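You operate a simulated robot arm through the tools that you are given. There is no shell and no other tool.

Carry out the task below with a simulated robot arm. There is one attempt and no reset: what you move stays moved.

## Task
Fill the humidifier to about its line, put its lid on and set it to low.
Fine: pour from the open bottle and put it back; leave the mist running. Set down upright: water bottle.

It is judged by the outcome, as a careful person would: the job done as asked, and still so three seconds after it is handed in. It fails if anything else is knocked over, pushed out of place, dropped, spilled or broken. Lids that push on must go on centred and level and be pressed home; caps that screw on are set level and turned clockwise until they are tight.

## Robot
A 6-joint arm with a two-finger gripper, fixed in place. Base frame: the origin is on the floor under the middle of its stand, x ahead of it, y to its left, z up. Readings come in mm, rad, newtons and seconds.
With the tool pointing down near the work surface it reaches from about 300 to 740 mm from the base axis. Its first joint turns from -2.897 to 2.897 rad. Payload 1.57 kg.
The tool frame sits at the grasp point between the pads (the TCP): z along the fingers, y along the line on which they close. The tips reach 21 mm beyond it. The gripper opens to 70 mm; its body begins 50 mm behind the TCP.
Orientation is that of the tool frame in the base frame, as a unit quaternion [x, y, z, w]. With the fingers straight down and closing along the base's y, the tool's x points along the base's -x, its y along +y and its z along -z.

## Interface
- The arm moves only by the tool step_arm. Its argument "deltas" is a list of rows, each a list of 3 entries, a list of its own where there are three numbers: the shift along the base's x, y, z in mm, then the turn, a rotation vector about the base's x, y, z in rad, then the gripper command, from -1 (fully open) to 1 (shut), values between in proportion. In form: [[[tx, ty, tz], [rx, ry, rz], hand], ...]. A call has 1 to 20 rows; each row is the pose to reach, as a shift and turn from the pose commanded when the call began. A row lasts 0.2 s, in which the tool goes at most 50 mm and 0.15 rad; a call with a longer step from one row to the next is refused whole, and so is a gripper value outside its range. Where a pose cannot be reached the arm comes as near as it can. A force on the tool above 40 N (or 10 N above the force at the start of the call, whichever is more), or a blocked arm, ends the call early, and 0.2 s more pass. The fingers move at their own pace (about 155.5 mm/s each) and stop on an object; they squeeze with about 30 N. The grip force told is the motor's: it shows also when the fingers shut on nothing. Time passes only in rows, and 0.2 s behind the last, so rows that repeat a pose let the fingers close. The reply holds the time, the measured pose of the TCP, the force on the tool along the base axes, the opening and the grip force, in the units named above and with some noise, with the torque about the TCP (base axes, N m) and any sound that the robot's microphone picked up.
- Cameras (640 x 400 px; columns grow to the right, rows downward): "scene" is fixed at [41.8, -656.4, 1590.2]; the picture's right is [0.70, -0.71, 0.00], its down [-0.60, -0.59, -0.54] and it looks along [0.39, 0.38, -0.84] (base axes); focal length 272 px, centre (320, 200). "wrist" rides on the gripper at [79, 4, -81] in the tool frame; the picture's right is [-0.05, 1.00, 0.00], its down [-0.67, -0.04, -0.74] and it looks along [-0.74, -0.04, 0.67] (tool axes); focal length 256 px, centre (320, 200). There is no depth. A picture from a camera that has moved, and an enlarged one, comes with that camera's place and axes in the base frame and with its lens. The place of the scene camera against the robot may be out by one fixed shift of up to 12 mm in any direction.
- grab_frame(camera): a new picture of that camera. It takes no simulated time.
- inspect(camera, box): a new picture of the part [left, top, right, bottom] of that camera's present view, enlarged. It takes no simulated time.
- sign_off(): hands the job in; it is judged then, once.

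Nothing tells you positions but the pictures and the camera data. Unless the task says otherwise, let go and move clear before handing in.

The tools are called after ">>>" as name(argument=value, ...) on one line, values as JSON. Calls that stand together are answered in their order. step_arm: Moves the arm, as the interface text tells. Its arguments: {"type":"object","properties":{"deltas":{"type":"array","items":{"type":"array"}}},"required":["deltas"]} The other tools are called the same way: grab_frame (camera) takes a picture; inspect (camera, box) takes an enlarged picture of a part of a camera's view; sign_off () hands the job in.

At the start:

```text
time_s: 0.0
ee_pos: [281.5, -287.8, 1237.8]
orientation: [0.0, 1.0, -0.001, 0.002]
ft_force: [-0.3, 0.0, -0.1]
ft_torque: [-0.04, 0.01, 0.0]
grip_width: 70.1
gripper_force: 0.0
```

scene: 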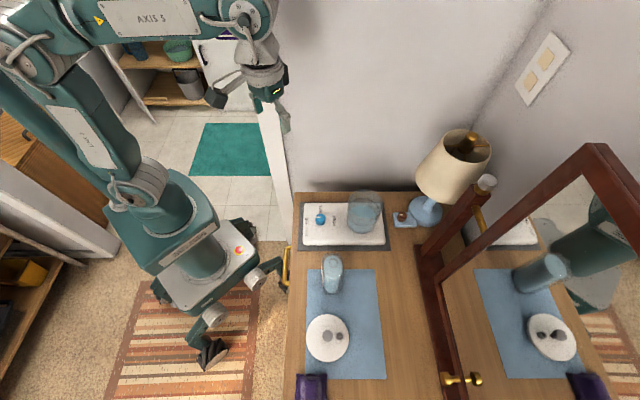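
wrist: 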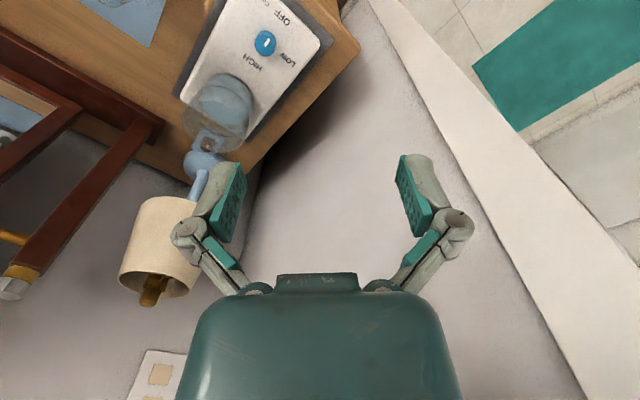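

I see a dresser table with a humidifier (white base with blue knob and a clear tank), a bottle on a blue mat, and a white round thing that may be the lid. I'll look closer before moving.

>>> inspect(camera="scene", box=[280, 180, 420, 268])

>>> inspect(camera="scene", box=[280, 250, 420, 400])

>>> inspect(camera="wrist", box=[160, 0, 360, 160])

>>> inspect(camera="scene", box=[400, 120, 640, 380])

```text
4.55 times, centred on (350, 224) of scene
camera zoom: at [41.8, -656.4, 1590.2], right [0.7, -0.71, 0.0], down [-0.6, -0.59, -0.54], along [0.39, 0.38, -0.84], focal length 1235 px, centre (184, 91)
```

zoom: 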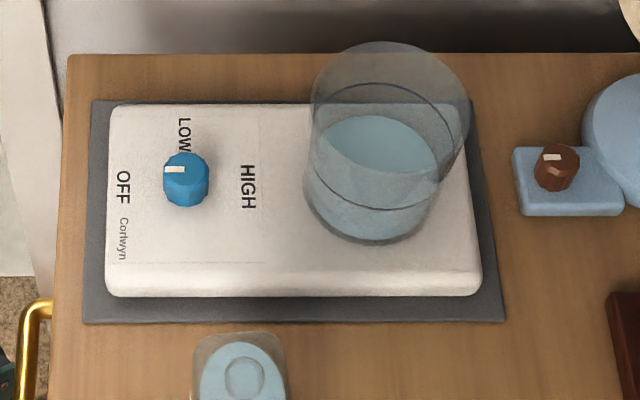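

```text
2.67 times, centred on (350, 325) of scene
camera zoom: at [41.8, -656.4, 1590.2], right [0.7, -0.71, 0.0], down [-0.6, -0.59, -0.54], along [0.39, 0.38, -0.84], focal length 725 px, centre (240, -133)
```

zoom: 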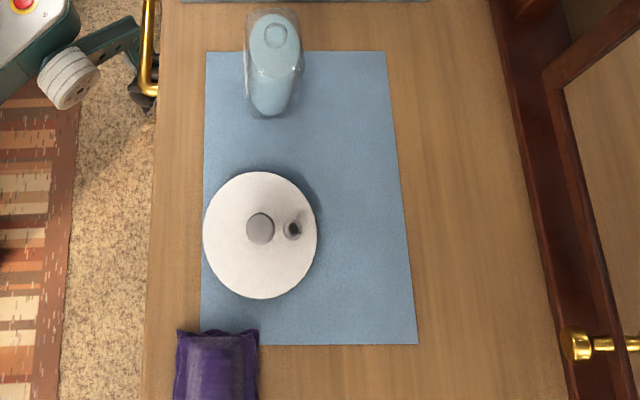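

```text
2.50 times, centred on (260, 80) of wrist
camera zoom: at [203.1, -283.0, 1316.3], right [0.05, 1.0, 0.0], down [0.67, -0.03, 0.75], along [0.74, -0.04, -0.67], focal length 640 px, centre (470, 500)
```

zoom: 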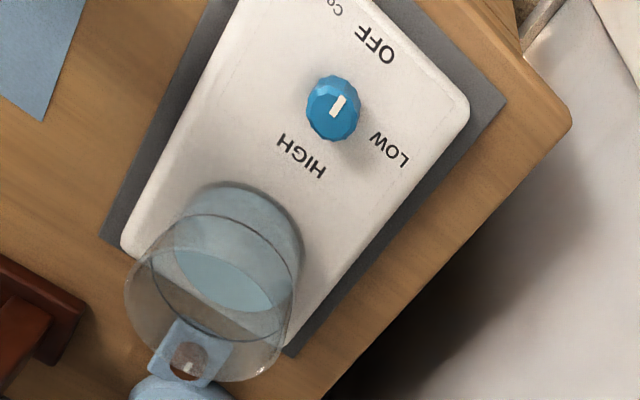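

```text
1.54 times, centred on (520, 250) of scene
camera zoom: at [41.8, -656.4, 1590.2], right [0.7, -0.71, 0.0], down [-0.6, -0.59, -0.54], along [0.39, 0.38, -0.84], focal length 418 px, centre (12, 123)
```

zoom: 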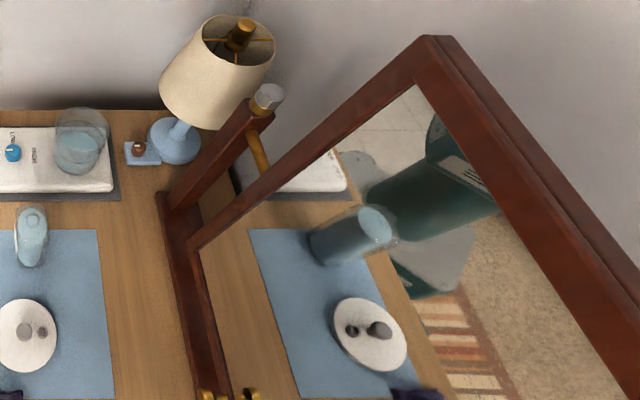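

The knob triangulates to about (330, -377, 864). The tank is near (412, -471), the bottle near (214, -534) and the lid near (119, -610). I'll turn the wrist camera toward the bottle and lid for a closer look.

>>> step_arm(deltas=[[[-5, -6, -16], [0, 0, -0.14], -1], [[-10, -12, -32], [0, 0, -0.28], -1], [[-15, -18, -48], [0, 0, -0.42], -1], [[-20, -24, -64], [0, 0, -0.56], -1], [[-25, -30, -80], [0, 0, -0.7], -1], [[-30, -36, -96], [0, 0, -0.84], -1], [[-35, -42, -112], [0, 0, -0.98], -1], [[-40, -48, -128], [0, 0, -1.12], -1], [[-45, -54, -144], [0, 0, -1.26], -1], [[-50, -60, -160], [0, 0, -1.4], -1], [[-55, -66, -176], [0, 0, -1.54], -1]])

>>> grab_frame(camera="wrist")

>>> grab_frame(camera="scene")

```text
time_s: 2.4
ee_pos: [226.5, -354.5, 1060.0]
orientation: [0.697, 0.717, -0.002, 0.001]
ft_force: [0.1, 0.0, 0.6]
ft_torque: [0.01, -0.03, 0.04]
grip_width: 69.7
gripper_force: 0.1
```

```text
taken
camera wrist: at [229.5, -275.2, 1138.9], right [1.0, -0.03, 0.0], down [-0.02, -0.67, 0.75], along [-0.02, -0.75, -0.67], focal length 256 px, centre (320, 200)
```

wrist: 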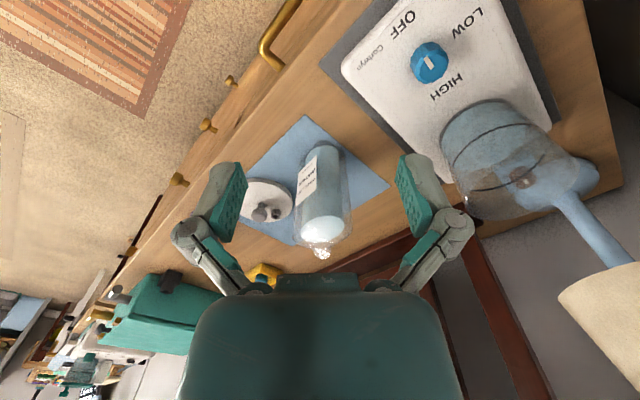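

```text
taken
```

scene: 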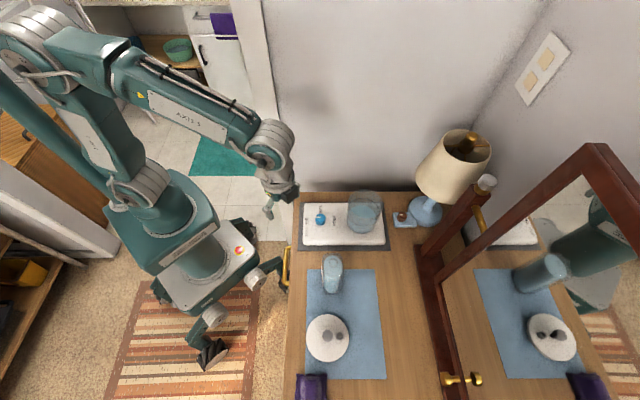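

The wrist view appears upside down. I'll zoom in on the bottle, the lid, and the humidifier.

>>> inspect(camera="wrist", box=[220, 100, 400, 290])

>>> inspect(camera="wrist", box=[320, 0, 620, 240])

>>> inspect(camera="scene", box=[290, 240, 400, 310])

```text
2.11 times, centred on (310, 195) of wrist
camera zoom: at [229.5, -275.2, 1138.9], right [1.0, -0.03, 0.0], down [-0.02, -0.67, 0.75], along [-0.02, -0.75, -0.67], focal length 539 px, centre (341, 210)
```

zoom: 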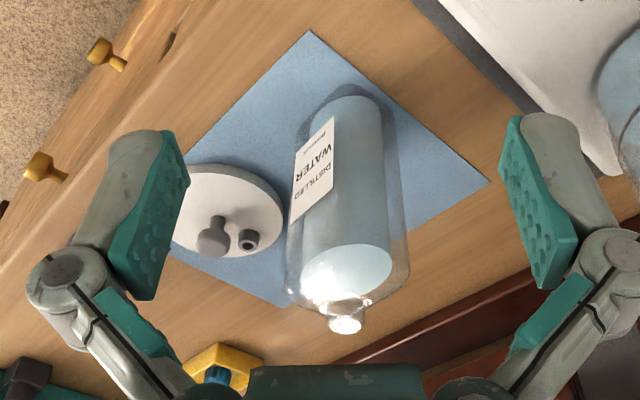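

```text
1.67 times, centred on (470, 120) of wrist
camera zoom: at [229.5, -275.2, 1138.9], right [1.0, -0.03, 0.0], down [-0.02, -0.67, 0.75], along [-0.02, -0.75, -0.67], focal length 427 px, centre (70, 333)
```

zoom: 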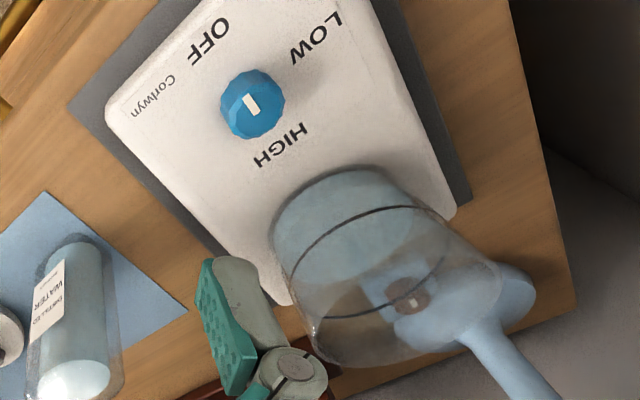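

```text
5.71 times, centred on (345, 275) of scene
camera zoom: at [41.8, -656.4, 1590.2], right [0.7, -0.71, 0.0], down [-0.6, -0.59, -0.54], along [0.39, 0.38, -0.84], focal length 1553 px, centre (177, -229)
```

zoom: 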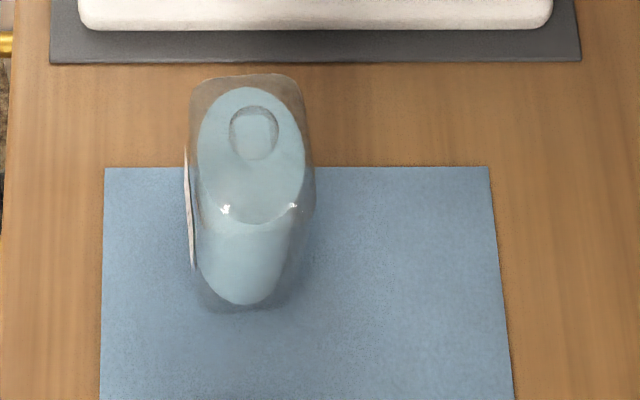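

The bottle is a tall cylinder with a short open neck, standing next to the lid. I'll check the gripper's physical shape in the scene view, especially where the camera body sits.

>>> inspect(camera="scene", box=[220, 100, 320, 240])

>>> inspect(camera="scene", box=[0, 0, 320, 380])

```text
2.86 times, centred on (270, 170) of scene
camera zoom: at [41.8, -656.4, 1590.2], right [0.7, -0.71, 0.0], down [-0.6, -0.59, -0.54], along [0.39, 0.38, -0.84], focal length 776 px, centre (463, 286)
```

zoom: 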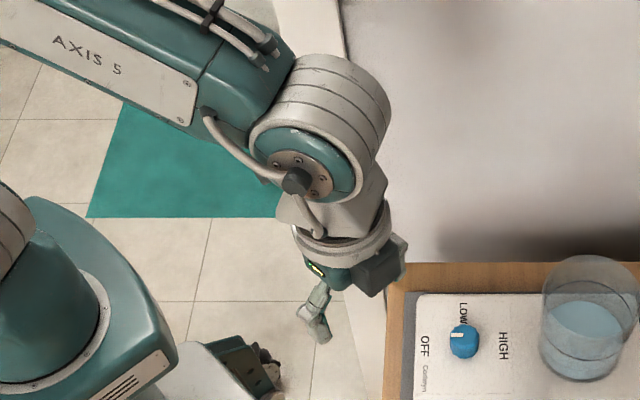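

```text
1.05 times, centred on (160, 190) of scene (not enlarged: the box is as wide or as high as the picture)
camera zoom: at [41.8, -656.4, 1590.2], right [0.7, -0.71, 0.0], down [-0.6, -0.59, -0.54], along [0.39, 0.38, -0.84], focal length 286 px, centre (488, 210)
```

zoom: 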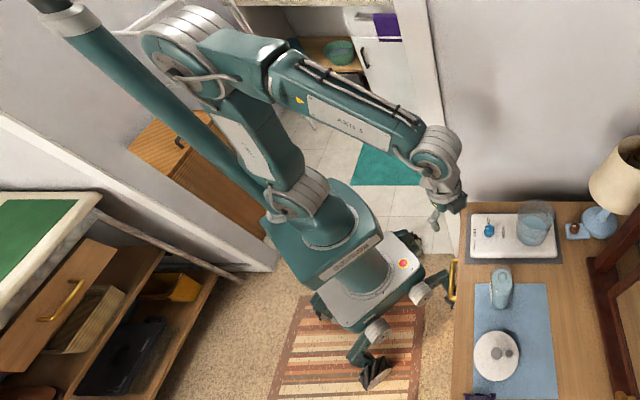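

I need a second wrist view for triangulation, so I'll sidestep to look along the table's long axis from the robot side.

>>> step_arm(deltas=[[[-24, -9, 0], [0, 0, 0.134], -1], [[-48, -18, 0], [0, 0, 0.268], -1], [[-72, -27, 0], [0, 0, 0.402], -1], [[-96, -36, 0], [0, 0, 0.536], -1], [[-120, -45, 0], [0, 0, 0.67], -1], [[-140, -52, 0], [0, 0, 0.8], -1]])

>>> inspect(camera="wrist", box=[160, 40, 480, 290])

>>> grab_frame(camera="wrist")

```text
time_s: 3.8
ee_pos: [86.0, -407.0, 1059.8]
orientation: [0.36, 0.933, 0.0, 0.001]
ft_force: [0.6, -0.5, 0.8]
ft_torque: [-0.02, -0.02, 0.04]
grip_width: 70.0
gripper_force: 0.1
```

```text
1.60 times, centred on (320, 165) of wrist
camera zoom: at [31.5, -350.2, 1139.2], right [0.71, 0.7, 0.0], down [0.47, -0.47, 0.75], along [0.52, -0.53, -0.67], focal length 410 px, centre (320, 256)
```

zoom: 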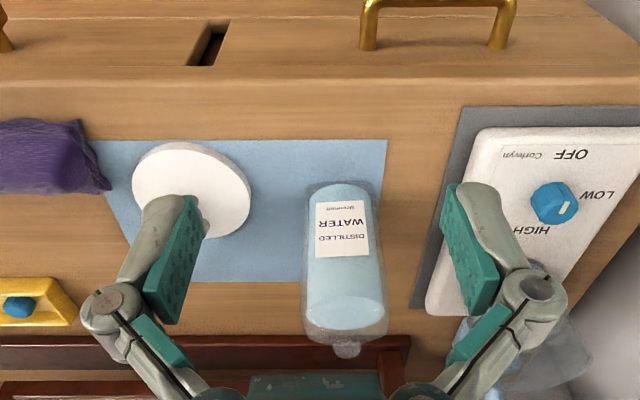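

```text
taken
camera wrist: at [31.5, -350.2, 1139.2], right [0.71, 0.7, 0.0], down [0.47, -0.47, 0.75], along [0.52, -0.53, -0.67], focal length 256 px, centre (320, 200)
```

wrist: 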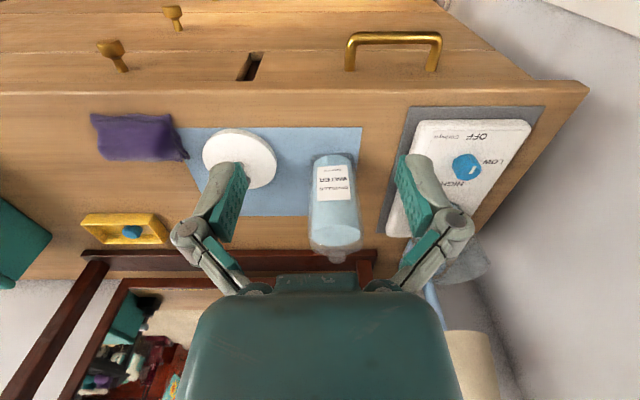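

The bottle mouth triangulates to about (225, -520, 997) and the mat surface to z≈838, so the bottle is about 160 mm tall. It seems wider along the table's depth than across it, so I'll take closer looks at its cross-section, the lid, and the tank.

>>> inspect(camera="scene", box=[310, 245, 360, 305])

>>> inspect(camera="scene", box=[295, 300, 365, 375])

>>> inspect(camera="scene", box=[335, 180, 400, 240])

>>> inspect(camera="scene", box=[500, 230, 600, 380])

```text
6.67 times, centred on (335, 275) of scene
camera zoom: at [41.8, -656.4, 1590.2], right [0.7, -0.71, 0.0], down [-0.6, -0.59, -0.54], along [0.39, 0.38, -0.84], focal length 1812 px, centre (220, -300)
```

zoom: 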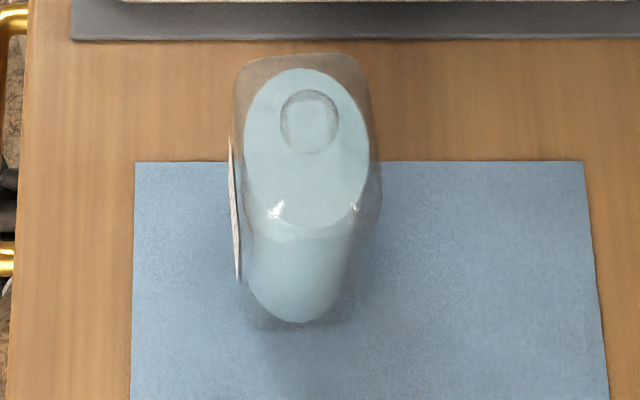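

```text
5.33 times, centred on (330, 338) of scene
camera zoom: at [41.8, -656.4, 1590.2], right [0.7, -0.71, 0.0], down [-0.6, -0.59, -0.54], along [0.39, 0.38, -0.84], focal length 1449 px, centre (267, -533)
```

zoom: 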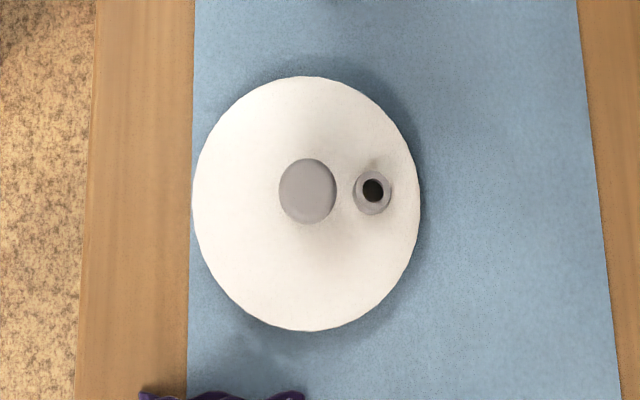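

```text
6.67 times, centred on (368, 210) of scene
camera zoom: at [41.8, -656.4, 1590.2], right [0.7, -0.71, 0.0], down [-0.6, -0.59, -0.54], along [0.39, 0.38, -0.84], focal length 1812 px, centre (3, 133)
```

zoom: 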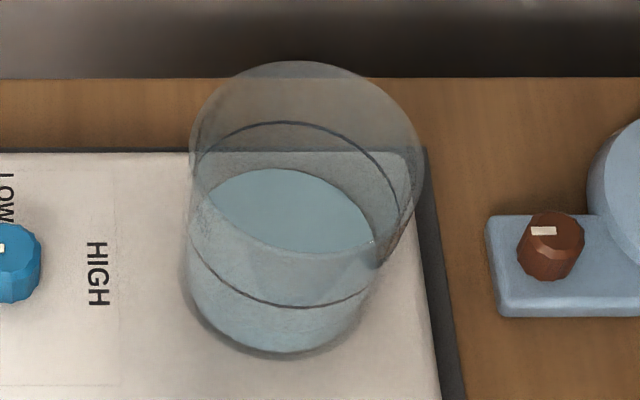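

```text
2.67 times, centred on (550, 305) of scene
camera zoom: at [41.8, -656.4, 1590.2], right [0.7, -0.71, 0.0], down [-0.6, -0.59, -0.54], along [0.39, 0.38, -0.84], focal length 725 px, centre (-293, -80)
```

zoom: 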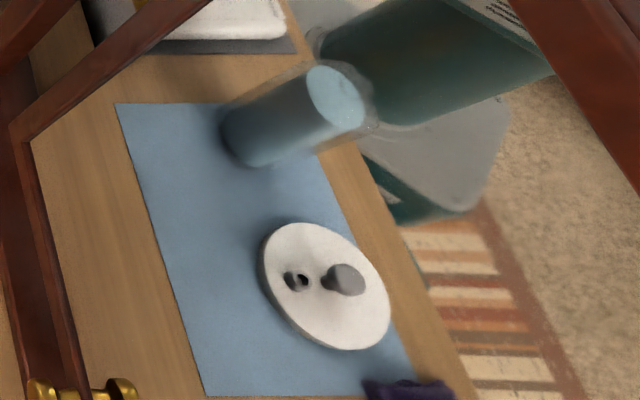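

The bottle has a rounded-rectangle section, and the lid sits upright with a grey centre knob and a nozzle beside it. I'll move to a level side view of the tank to measure rim, line and water heights.

>>> step_arm(deltas=[[[35, 9, -10], [-0.086, -0.086, 0], -1], [[70, 18, -30], [-0.172, -0.172, 0], -1], [[105, 27, -50], [-0.258, -0.258, 0], -1], [[140, 36, -75], [-0.344, -0.344, 0], -1], [[175, 45, -100], [-0.43, -0.43, 0], -1], [[207, 54, -125], [-0.516, -0.516, 0], -1]])

>>> grab_frame(camera="wrist")

>>> inspect(camera="wrist", box=[220, 40, 420, 240])

```text
time_s: 5.2
ee_pos: [283.8, -341.3, 937.0]
orientation: [0.233, 0.92, -0.14, 0.282]
ft_force: [1.1, -2.1, 1.3]
ft_torque: [0.07, 0.07, 0.05]
grip_width: 70.3
gripper_force: 0.2
out of reach, approached as far as the arm can: row 6
```

```text
taken
camera wrist: at [191.3, -277.9, 952.6], right [0.55, 0.83, -0.1], down [0.13, 0.03, 0.99], along [0.83, -0.55, -0.1], focal length 256 px, centre (320, 200)
```

wrist: 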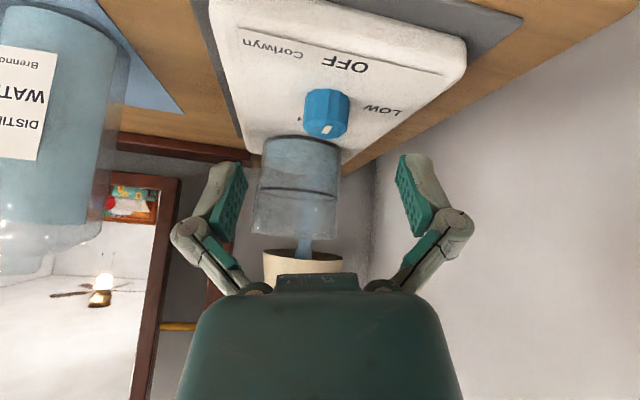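

```text
2.00 times, centred on (320, 140) of wrist
camera zoom: at [191.3, -277.9, 952.6], right [0.55, 0.83, -0.1], down [0.13, 0.03, 0.99], along [0.83, -0.55, -0.1], focal length 512 px, centre (320, 320)
```

zoom: 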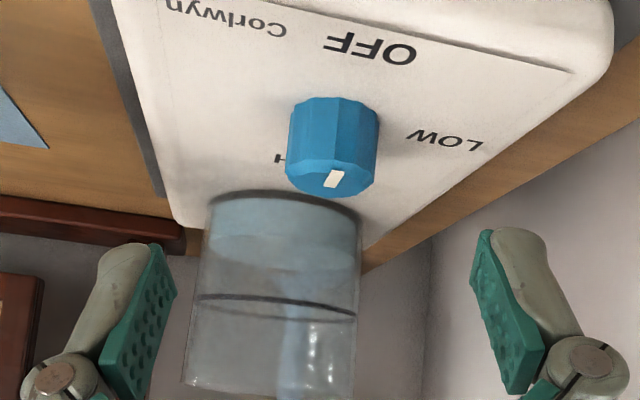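

Useful level view: the fill line triangulates near (416, -457, 919), with the water well below it. I'll zoom in on the tank from here before moving on.

>>> inspect(camera="wrist", box=[230, 120, 370, 250])

>>> inspect(camera="wrist", box=[0, 0, 240, 280])

```text
3.08 times, centred on (300, 185) of wrist
camera zoom: at [191.3, -277.9, 952.6], right [0.55, 0.83, -0.1], down [0.13, 0.03, 0.99], along [0.83, -0.55, -0.1], focal length 788 px, centre (382, 246)
```

zoom: 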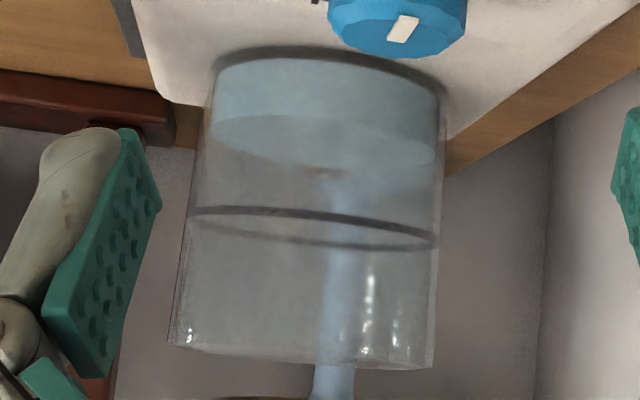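

```text
1.43 times, centred on (120, 140) of wrist
camera zoom: at [191.3, -277.9, 952.6], right [0.55, 0.83, -0.1], down [0.13, 0.03, 0.99], along [0.83, -0.55, -0.1], focal length 366 px, centre (606, 286)
```

zoom: 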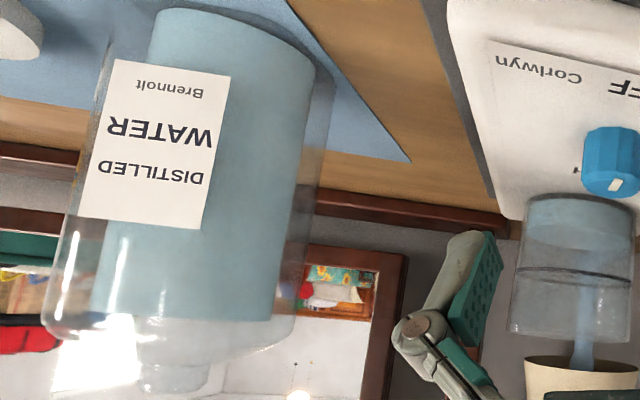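

The tank rim is about z 967, the fill line 920, the water 888, and the tank is about 92 mm across. Before choosing a grasp I'll check in the scene view how the gripper looks and whether anything is near it.

>>> inspect(camera="scene", box=[200, 140, 360, 260])

>>> grab_frame(camera="scene")

```text
3.33 times, centred on (280, 200) of scene
camera zoom: at [41.8, -656.4, 1590.2], right [0.7, -0.71, 0.0], down [-0.6, -0.59, -0.54], along [0.39, 0.38, -0.84], focal length 906 px, centre (453, 200)
```

zoom: 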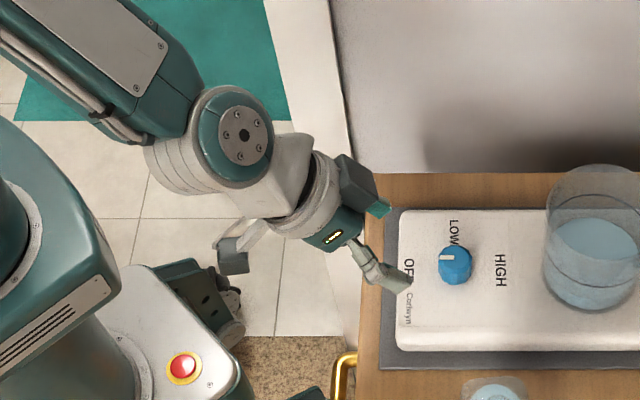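

```text
taken
```

scene: 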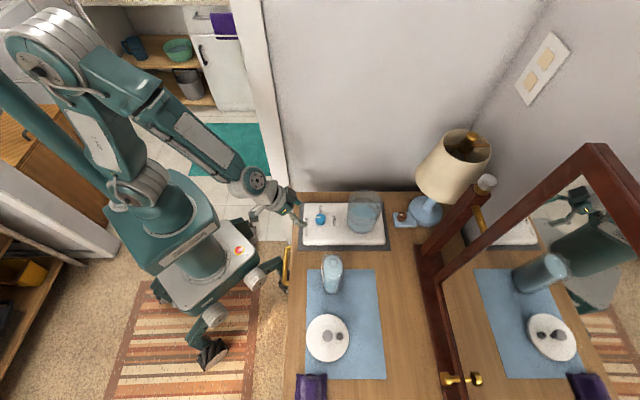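

The camera has a visible body, so I want it above the tool when I grasp the bottle from the side. I'll back up to a free area and return the tool to vertical, then test side-pointing orientations there.

>>> step_arm(deltas=[[[0, 0, 30], [0.086, 0.086, 0], -1], [[0, 0, 60], [0.172, 0.172, 0], -1], [[0, 0, 90], [0.258, 0.258, 0], -1], [[0, 0, 120], [0.344, 0.344, 0], -1], [[0, 0, 150], [0.43, 0.43, 0], -1], [[0, 0, 180], [0.516, 0.516, 0], -1]])

```text
time_s: 6.6
ee_pos: [286.9, -353.9, 1124.2]
orientation: [0.363, 0.932, -0.001, 0.0]
ft_force: [-0.5, -0.3, -0.7]
ft_torque: [0.0, 0.01, 0.01]
grip_width: 70.2
gripper_force: 0.0
out of reach, approached as far as the arm can: row 1, 2
```

Tool is vertical again at about (287, -354, 1124). Next I'll spin the wrist in free space so that the camera side faces outward, which tests the last joint's range.

>>> step_arm(deltas=[[[2, 1, 2], [0, 0, -0.148], -1], [[4, 2, 4], [0, 0, -0.296], -1], [[6, 3, 6], [0, 0, -0.444], -1], [[8, 4, 8], [0, 0, -0.592], -1], [[10, 5, 10], [0, 0, -0.74], -1], [[12, 6, 12], [0, 0, -0.888], -1], [[14, 7, 14], [0, 0, -1.036], -1], [[16, 8, 16], [0, 0, -1.184], -1], [[18, 9, 18], [0, 0, -1.332], -1], [[20, 10, 20], [0, 0, -1.48], -1], [[22, 11, 22], [0, 0, -1.628], -1], [[24, 12, 24], [0, 0, -1.776], -1], [[26, 13, 26], [0, 0, -1.924], -1], [[28, 14, 28], [0, 0, -2.072], -1], [[30, 15, 30], [0, 0, -2.22], -1]])

```text
time_s: 9.8
ee_pos: [317.8, -338.3, 1154.8]
orientation: [0.996, 0.089, -0.001, -0.001]
ft_force: [-1.1, 0.2, -0.6]
ft_torque: [0.01, -0.02, -0.03]
grip_width: 70.2
gripper_force: 0.0
```

The spin worked. Now I'll tilt the tool sideways toward horizontal in free space, keeping high above everything.

>>> step_arm(deltas=[[[5, -3, 0], [0.025, -0.141, 0], -1], [[10, -6, 0], [0.05, -0.281, 0], -1], [[15, -9, 0], [0.075, -0.422, 0], -1], [[20, -12, 0], [0.099, -0.563, 0], -1], [[25, -15, 0], [0.124, -0.704, 0], -1], [[30, -18, 0], [0.149, -0.844, 0], -1], [[35, -21, 0], [0.174, -0.985, 0], -1], [[40, -24, 0], [0.199, -1.126, 0], -1], [[45, -27, 0], [0.224, -1.267, 0], -1], [[50, -30, 0], [0.249, -1.407, 0], -1], [[55, -33, 0], [0.273, -1.547, 0], -1]])

>>> grab_frame(camera="scene")

>>> grab_frame(camera="wrist")

```text
time_s: 12.2
ee_pos: [371.4, -372.3, 1154.2]
orientation: [0.704, 0.064, 0.705, -0.06]
ft_force: [-0.1, 0.3, 0.9]
ft_torque: [-0.01, -0.01, -0.02]
grip_width: 70.2
gripper_force: 0.1
```

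```text
taken
```

scene: 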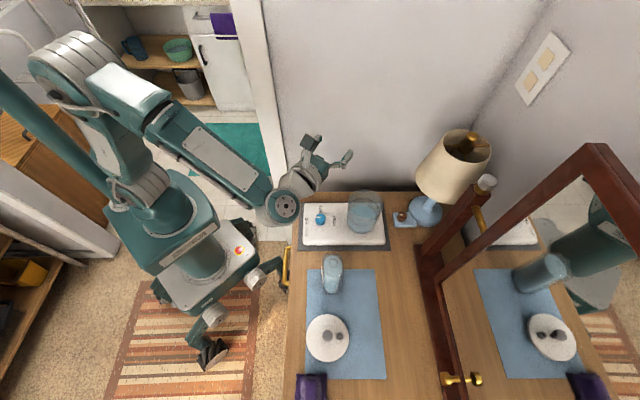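

```text
taken
camera wrist: at [292.7, -389.9, 1231.2], right [0.17, -0.98, -0.05], down [-0.74, -0.1, -0.67], along [0.65, 0.15, -0.74], focal length 256 px, centre (320, 200)
```

wrist: 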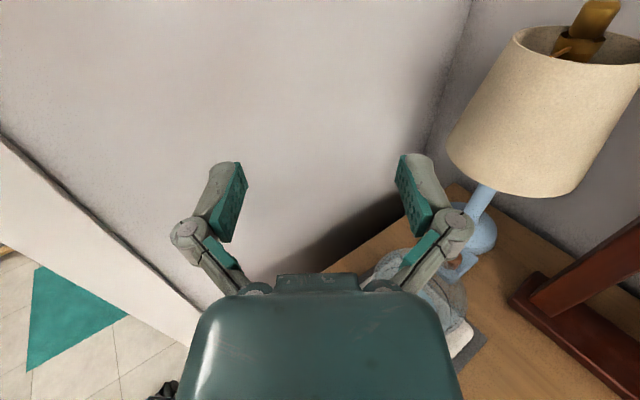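

Horizontal works with the camera above. Now I'll swing the tool about the vertical to point along the table's long axis (u direction, azimuth -45°).

>>> step_arm(deltas=[[[-8, -15, 0], [0, 0, -0.137], -1], [[-16, -31, 0], [0, 0, -0.274], -1], [[-25, -46, 0], [0, 0, -0.411], -1], [[-34, -62, 0], [0, 0, -0.549], -1], [[-43, -78, 0], [0, 0, -0.686], -1], [[-52, -94, 0], [0, 0, -0.823], -1], [[-60, -109, 0], [0, 0, -0.96], -1]])

>>> grab_frame(camera="wrist")

>>> grab_frame(camera="scene")

```text
time_s: 13.8
ee_pos: [312.8, -478.1, 1153.7]
orientation: [0.655, -0.269, 0.651, 0.274]
ft_force: [0.1, 0.6, -0.8]
ft_torque: [0.03, 0.03, -0.02]
grip_width: 70.1
gripper_force: 0.0
```

```text
taken
camera wrist: at [252.4, -424.8, 1230.9], right [-0.71, -0.71, -0.05], down [-0.51, 0.55, -0.66], along [0.49, -0.45, -0.75], focal length 256 px, centre (320, 200)
```

wrist: 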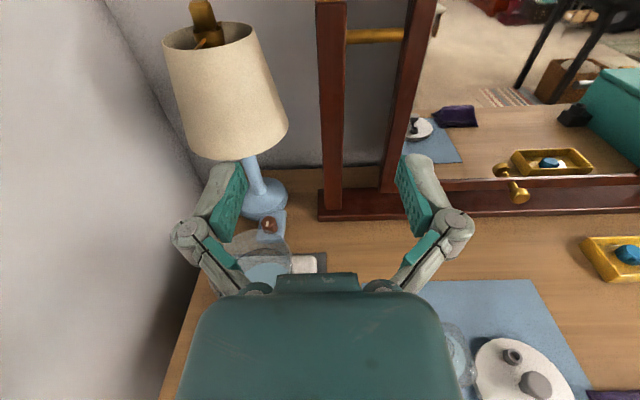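

```text
taken
```

scene: 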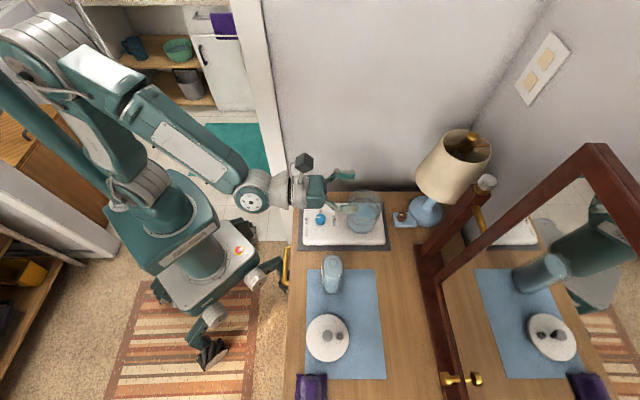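

The side-grasp orientation is reachable, with the tool along u, the camera up and the fingers closing across the bottle's depth. I'll move above the bottle at a safe height and check the alignment.

>>> step_arm(deltas=[[[-25, -12, -10], [0, 0, 0], -1], [[-50, -24, -25], [0, 0, 0], -1], [[-75, -36, -40], [0, 0, 0], -1], [[-87.5, -42.4, -55], [0, 0, 0], -1]])

>>> grab_frame(camera="wrist")

>>> grab_frame(camera="scene")

```text
time_s: 14.8
ee_pos: [224.8, -522.8, 1100.2]
orientation: [0.655, -0.269, 0.652, 0.272]
ft_force: [-0.3, 0.7, -0.6]
ft_torque: [-0.03, -0.01, 0.0]
grip_width: 70.2
gripper_force: 0.0
```

```text
taken
camera wrist: at [164.8, -467.8, 1177.4], right [-0.71, -0.71, -0.05], down [-0.51, 0.55, -0.66], along [0.5, -0.45, -0.75], focal length 256 px, centre (320, 200)
```

wrist: 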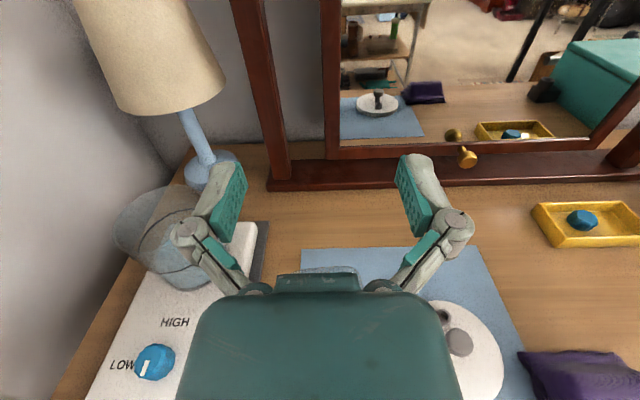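

```text
taken
```

scene: 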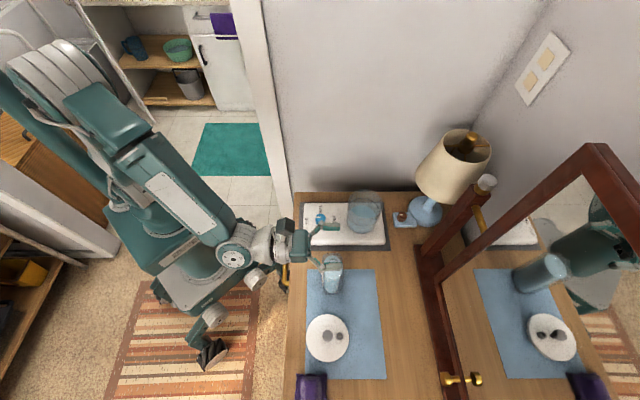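

I'll descend to just above the bottle mouth to verify centring between the fingers.

>>> step_arm(deltas=[[[0, 1, -35], [0, 0, 0], -1], [[0.5, 2, -68], [0, 0, 0], -1]])

>>> grab_frame(camera="wrist")

>>> inspect(camera="scene", box=[270, 210, 370, 310])

```text
time_s: 15.4
ee_pos: [227.2, -522.0, 1031.0]
orientation: [0.655, -0.268, 0.652, 0.272]
ft_force: [-0.1, 0.0, -0.1]
ft_torque: [0.0, 0.02, 0.0]
grip_width: 69.9
gripper_force: 0.1
```

```text
taken
camera wrist: at [166.8, -467.3, 1108.7], right [-0.71, -0.71, -0.05], down [-0.51, 0.55, -0.66], along [0.49, -0.45, -0.75], focal length 256 px, centre (320, 200)
```

wrist: 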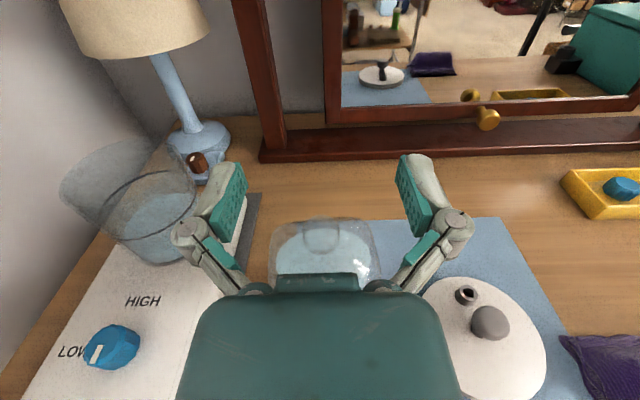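

```text
4.00 times, centred on (320, 260) of scene
camera zoom: at [41.8, -656.4, 1590.2], right [0.7, -0.71, 0.0], down [-0.6, -0.59, -0.54], along [0.39, 0.38, -0.84], focal length 1087 px, centre (320, -40)
```

zoom: 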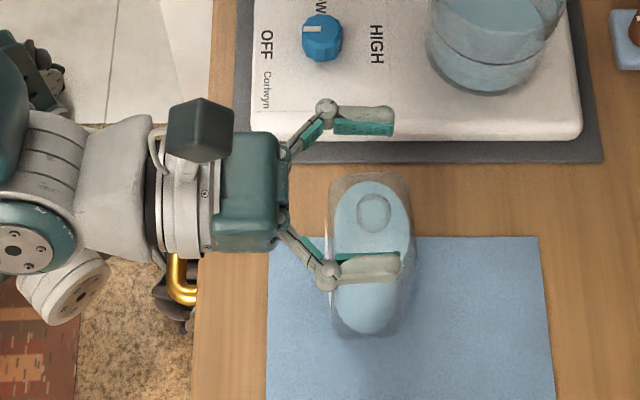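

The bottle looks centred laterally between the fingers, to within about a millimetre. I'll lower in stages with the fingers straddling it.

>>> step_arm(deltas=[[[-1, 0, -25], [0, 0, 0], -1], [[-2, 1, -50], [0, 0, 0], -1], [[-2, 1, -60], [0, 0, 0], -1]])

>>> grab_frame(camera="wrist")

>>> inspect(camera="scene", box=[270, 210, 370, 310])

```text
time_s: 16.2
ee_pos: [224.1, -518.7, 973.2]
orientation: [0.655, -0.269, 0.652, 0.272]
ft_force: [0.6, 0.0, 0.1]
ft_torque: [0.0, -0.01, -0.06]
grip_width: 69.8
gripper_force: 0.1
```

```text
taken
camera wrist: at [163.8, -464.9, 1049.4], right [-0.71, -0.71, -0.05], down [-0.51, 0.55, -0.66], along [0.49, -0.45, -0.75], focal length 256 px, centre (320, 200)
```

wrist: 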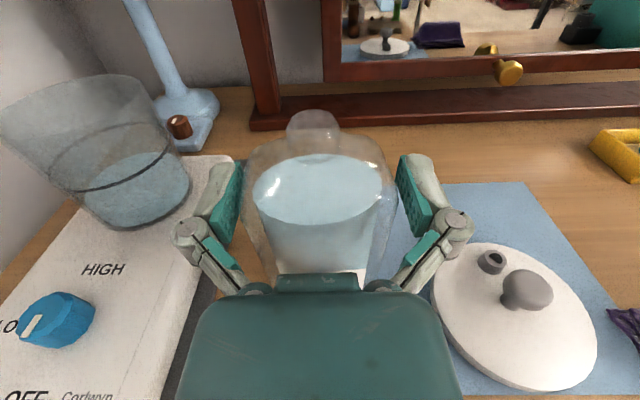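

```text
4.00 times, centred on (320, 260) of scene
camera zoom: at [41.8, -656.4, 1590.2], right [0.7, -0.71, 0.0], down [-0.6, -0.59, -0.54], along [0.39, 0.38, -0.84], focal length 1087 px, centre (320, -40)
```

zoom: 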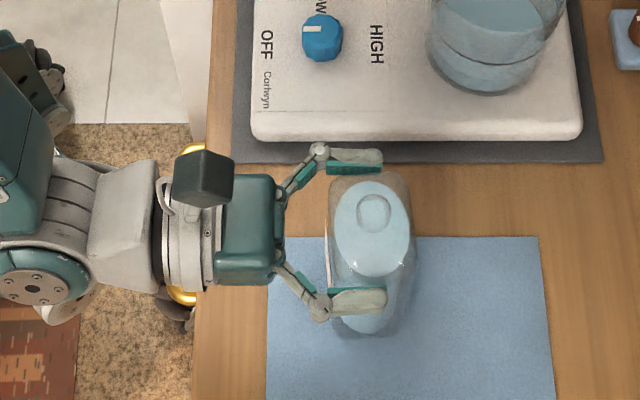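

Centred with clear gaps on both sides. I'll continue down to the grip height.

>>> step_arm(deltas=[[[1, -1, -20], [0, 0, 0], -1], [[1.5, -1.5, -40], [0, 0, 0], -1], [[1.5, -1.5, -56], [0, 0, 0], -1]])

>>> grab_frame(camera="wrist")

>>> inspect(camera="scene", box=[270, 210, 370, 310])

```text
time_s: 17.0
ee_pos: [224.9, -520.9, 914.2]
orientation: [0.655, -0.27, 0.651, 0.273]
ft_force: [-0.9, -0.3, -0.1]
ft_torque: [0.0, 0.0, 0.03]
grip_width: 70.0
gripper_force: 0.2
```

```text
taken
camera wrist: at [165.0, -467.1, 992.2], right [-0.71, -0.71, -0.05], down [-0.51, 0.55, -0.66], along [0.5, -0.45, -0.75], focal length 256 px, centre (320, 200)
```

wrist: 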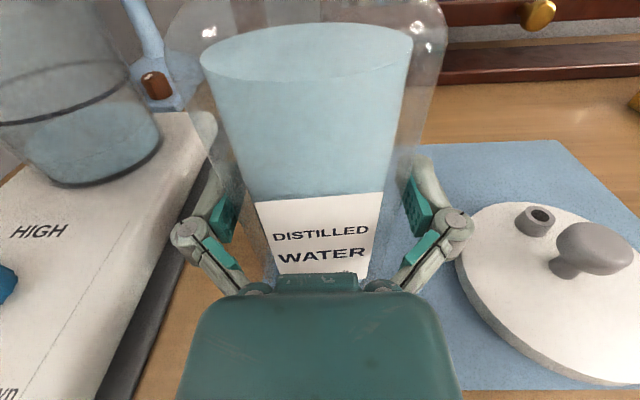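

```text
4.00 times, centred on (320, 260) of scene
camera zoom: at [41.8, -656.4, 1590.2], right [0.7, -0.71, 0.0], down [-0.6, -0.59, -0.54], along [0.39, 0.38, -0.84], focal length 1087 px, centre (320, -40)
```

zoom: 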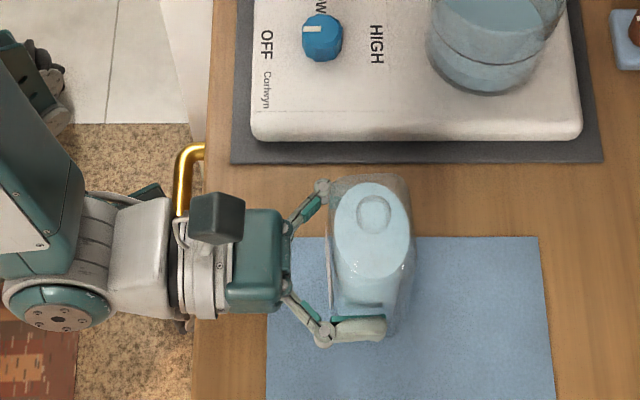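

The gripper is in place at z≈914 with the bottle centred between the pads. Closing the fingers now.

>>> step_arm(deltas=[[[0, 0, 0], [0, 0, 0], 0.3], [[0, 0, 0], [0, 0, 0], 1], [[0, 0, 0], [0, 0, 0], 1], [[0, 0, 0], [0, 0, 0], 1]])

>>> grab_frame(camera="wrist")

>>> inspect(camera="scene", box=[270, 210, 370, 310])

```text
time_s: 18.0
ee_pos: [224.6, -520.5, 914.1]
orientation: [0.656, -0.268, 0.651, 0.272]
ft_force: [0.0, 0.6, -0.2]
ft_torque: [0.01, -0.01, -0.02]
grip_width: 65.4
gripper_force: 30.1
```

```text
taken
camera wrist: at [165.2, -466.5, 992.5], right [-0.71, -0.71, -0.05], down [-0.51, 0.55, -0.66], along [0.5, -0.45, -0.75], focal length 256 px, centre (320, 200)
```

wrist: 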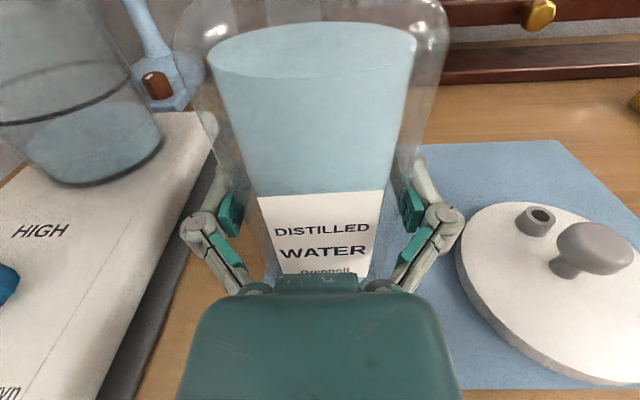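

```text
4.00 times, centred on (320, 260) of scene
camera zoom: at [41.8, -656.4, 1590.2], right [0.7, -0.71, 0.0], down [-0.6, -0.59, -0.54], along [0.39, 0.38, -0.84], focal length 1087 px, centre (320, -40)
```

zoom: 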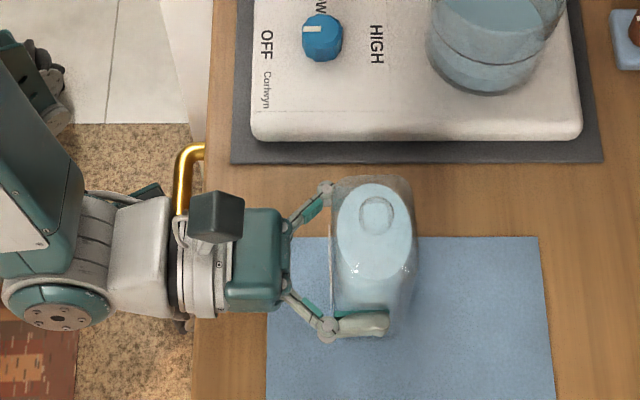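

Bottle gripped (width 65.4 mm, 30 N). I'll lift it a little to check the hold.

>>> step_arm(deltas=[[[0, 0, 8], [0, 0, 0], 1], [[0, 0, 20], [0, 0, 0], 1], [[0, 0, 40], [0, 0, 0], 1], [[0, 0, 40], [0, 0, 0], 1]])

>>> grab_frame(camera="wrist")

>>> inspect(camera="scene", box=[270, 190, 390, 300])

```text
time_s: 19.0
ee_pos: [225.0, -522.9, 956.1]
orientation: [0.655, -0.268, 0.652, 0.271]
ft_force: [-0.1, 0.4, -2.8]
ft_torque: [-0.02, 0.01, 0.0]
grip_width: 65.0
gripper_force: 30.3
```

```text
taken
camera wrist: at [165.0, -466.9, 1033.3], right [-0.71, -0.71, -0.05], down [-0.51, 0.55, -0.66], along [0.5, -0.45, -0.75], focal length 256 px, centre (320, 200)
```

wrist: 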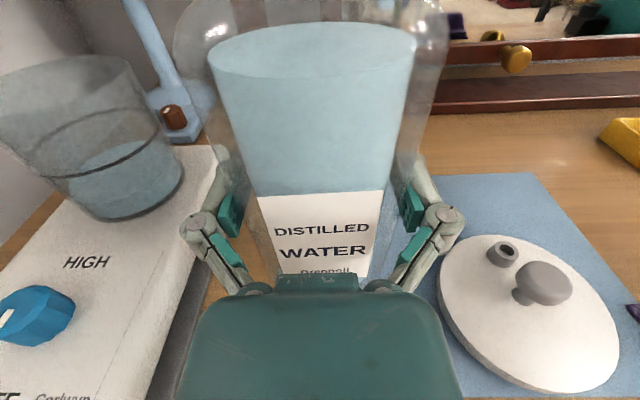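

```text
3.64 times, centred on (330, 245) of scene
camera zoom: at [41.8, -656.4, 1590.2], right [0.7, -0.71, 0.0], down [-0.6, -0.59, -0.54], along [0.39, 0.38, -0.84], focal length 988 px, centre (284, 36)
```

zoom: 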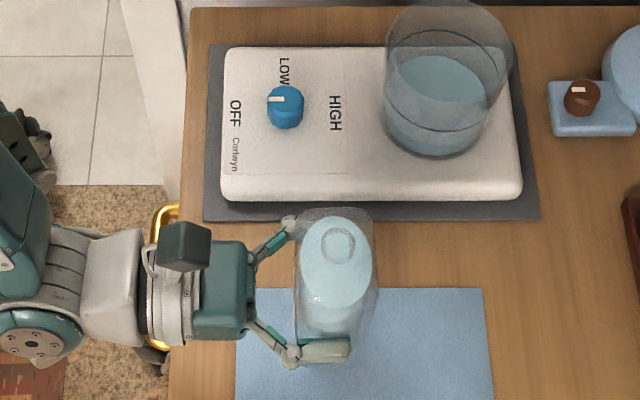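

The bottle is held firmly and weighs about 2.8 N including water. I'll use this view to refine the tank position, and grab the lid too.

>>> inspect(camera="wrist", box=[0, 40, 220, 240])

>>> inspect(camera="wrist", box=[420, 200, 640, 400])

```text
2.00 times, centred on (110, 140) of wrist
camera zoom: at [165.0, -466.9, 1033.3], right [-0.71, -0.71, -0.05], down [-0.51, 0.55, -0.66], along [0.5, -0.45, -0.75], focal length 512 px, centre (740, 320)
```

zoom: 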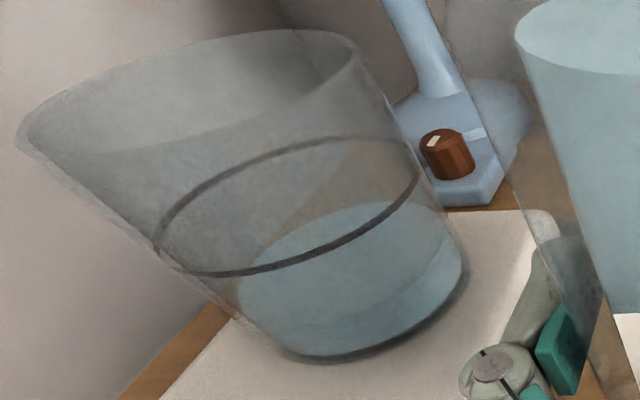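

```text
2.00 times, centred on (530, 300) of wrist
camera zoom: at [165.0, -466.9, 1033.3], right [-0.71, -0.71, -0.05], down [-0.51, 0.55, -0.66], along [0.5, -0.45, -0.75], focal length 512 px, centre (-100, 0)
```

zoom: 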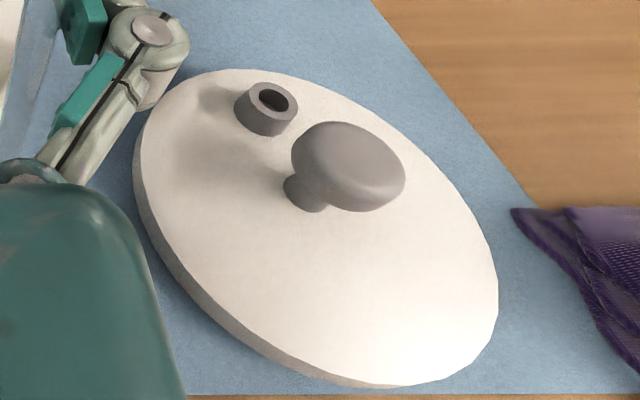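

The tank axis refines to (415, -456), i.e. u≈616, v≈-29, with the rim at z≈967. I'll carry the bottle upright to a spot beside the tank, high enough to clear it.

>>> step_arm(deltas=[[[0, 0, 22], [0, 0, 0], 1], [[20, -5, 34], [0, 0, 0], 1], [[45, -12, 44], [0, 0, 0], 1], [[72, -19, 44], [0, 0, 0], 1], [[97, -26, 44], [0, 0, 0], 1], [[97, -26, 44], [0, 0, 0], 1]])

>>> grab_frame(camera="wrist")

>>> inspect(camera="scene", box=[270, 170, 430, 300])

```text
time_s: 20.4
ee_pos: [322.5, -548.2, 1000.8]
orientation: [0.655, -0.269, 0.652, 0.272]
ft_force: [0.2, -1.8, -4.2]
ft_torque: [-0.05, 0.0, -0.01]
grip_width: 64.9
gripper_force: 30.1
```

```text
taken
camera wrist: at [262.7, -493.7, 1077.9], right [-0.71, -0.71, -0.05], down [-0.51, 0.55, -0.66], along [0.49, -0.45, -0.75], focal length 256 px, centre (320, 200)
```

wrist: 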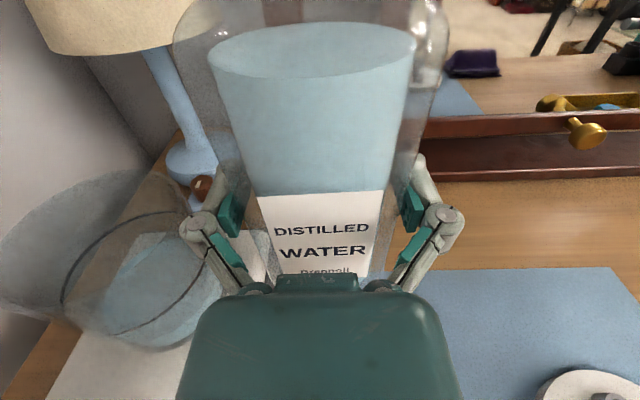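

```text
3.08 times, centred on (350, 235) of scene
camera zoom: at [41.8, -656.4, 1590.2], right [0.7, -0.71, 0.0], down [-0.6, -0.59, -0.54], along [0.39, 0.38, -0.84], focal length 836 px, centre (228, 92)
```

zoom: 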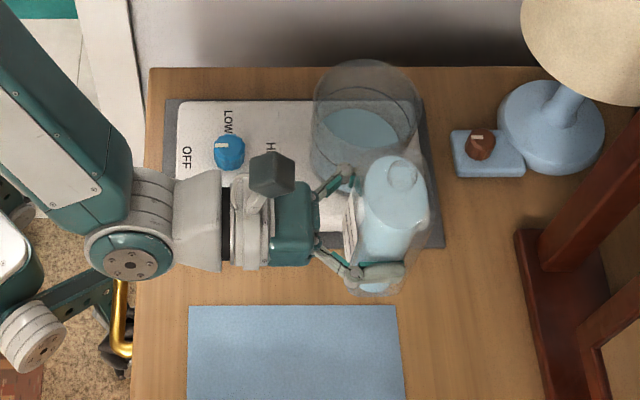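

The bottle is upright beside the tank at u≈616, v≈-160. I'll tilt toward the tank in stages, to 45° first, keeping the bottle and fingers clear of the rim.

>>> step_arm(deltas=[[[2.3, 1.3, 2.2], [-0.074, 0.074, 0], 1], [[5.7, 3.7, 4.2], [-0.1481, 0.1481, 0], 1], [[11.1, 8.1, 5.7], [-0.2222, 0.2222, 0], 1], [[16.6, 12.6, 8.7], [-0.2962, 0.2962, 0], 1], [[22.3, 17.5, 12.2], [-0.3702, 0.3702, 0], 1], [[25.2, 19.5, 13.2], [-0.432, 0.432, 0], 1], [[27.0, 21.4, 13.6], [-0.4936, 0.4936, 0], 1], [[30.3, 24.7, 12.5], [-0.5554, 0.5554, 0], 1]])

>>> grab_frame(camera="wrist")

>>> inspect(camera="scene", box=[310, 170, 410, 260])

```text
time_s: 22.2
ee_pos: [350.0, -522.2, 1010.5]
orientation: [0.709, 0.003, 0.497, 0.501]
ft_force: [0.9, -0.1, -4.7]
ft_torque: [0.0, 0.0, 0.02]
grip_width: 65.0
gripper_force: 30.1
```

```text
taken
camera wrist: at [332.8, -427.3, 1067.9], right [-0.52, -0.52, 0.67], down [-0.85, 0.21, -0.49], along [0.11, -0.83, -0.55], focal length 256 px, centre (320, 200)
```

wrist: 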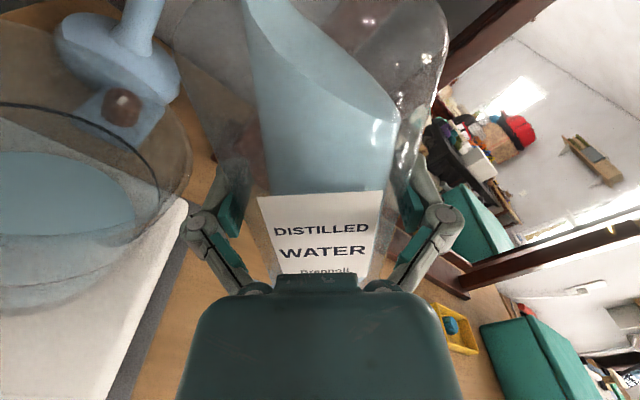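

```text
4.44 times, centred on (360, 215) of scene
camera zoom: at [41.8, -656.4, 1590.2], right [0.7, -0.71, 0.0], down [-0.6, -0.59, -0.54], along [0.39, 0.38, -0.84], focal length 1208 px, centre (142, 133)
```

zoom: 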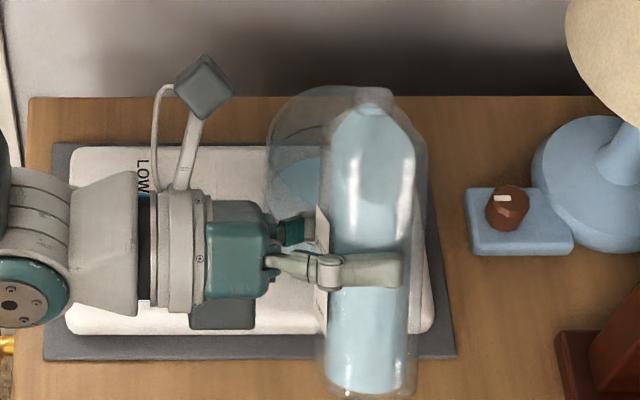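

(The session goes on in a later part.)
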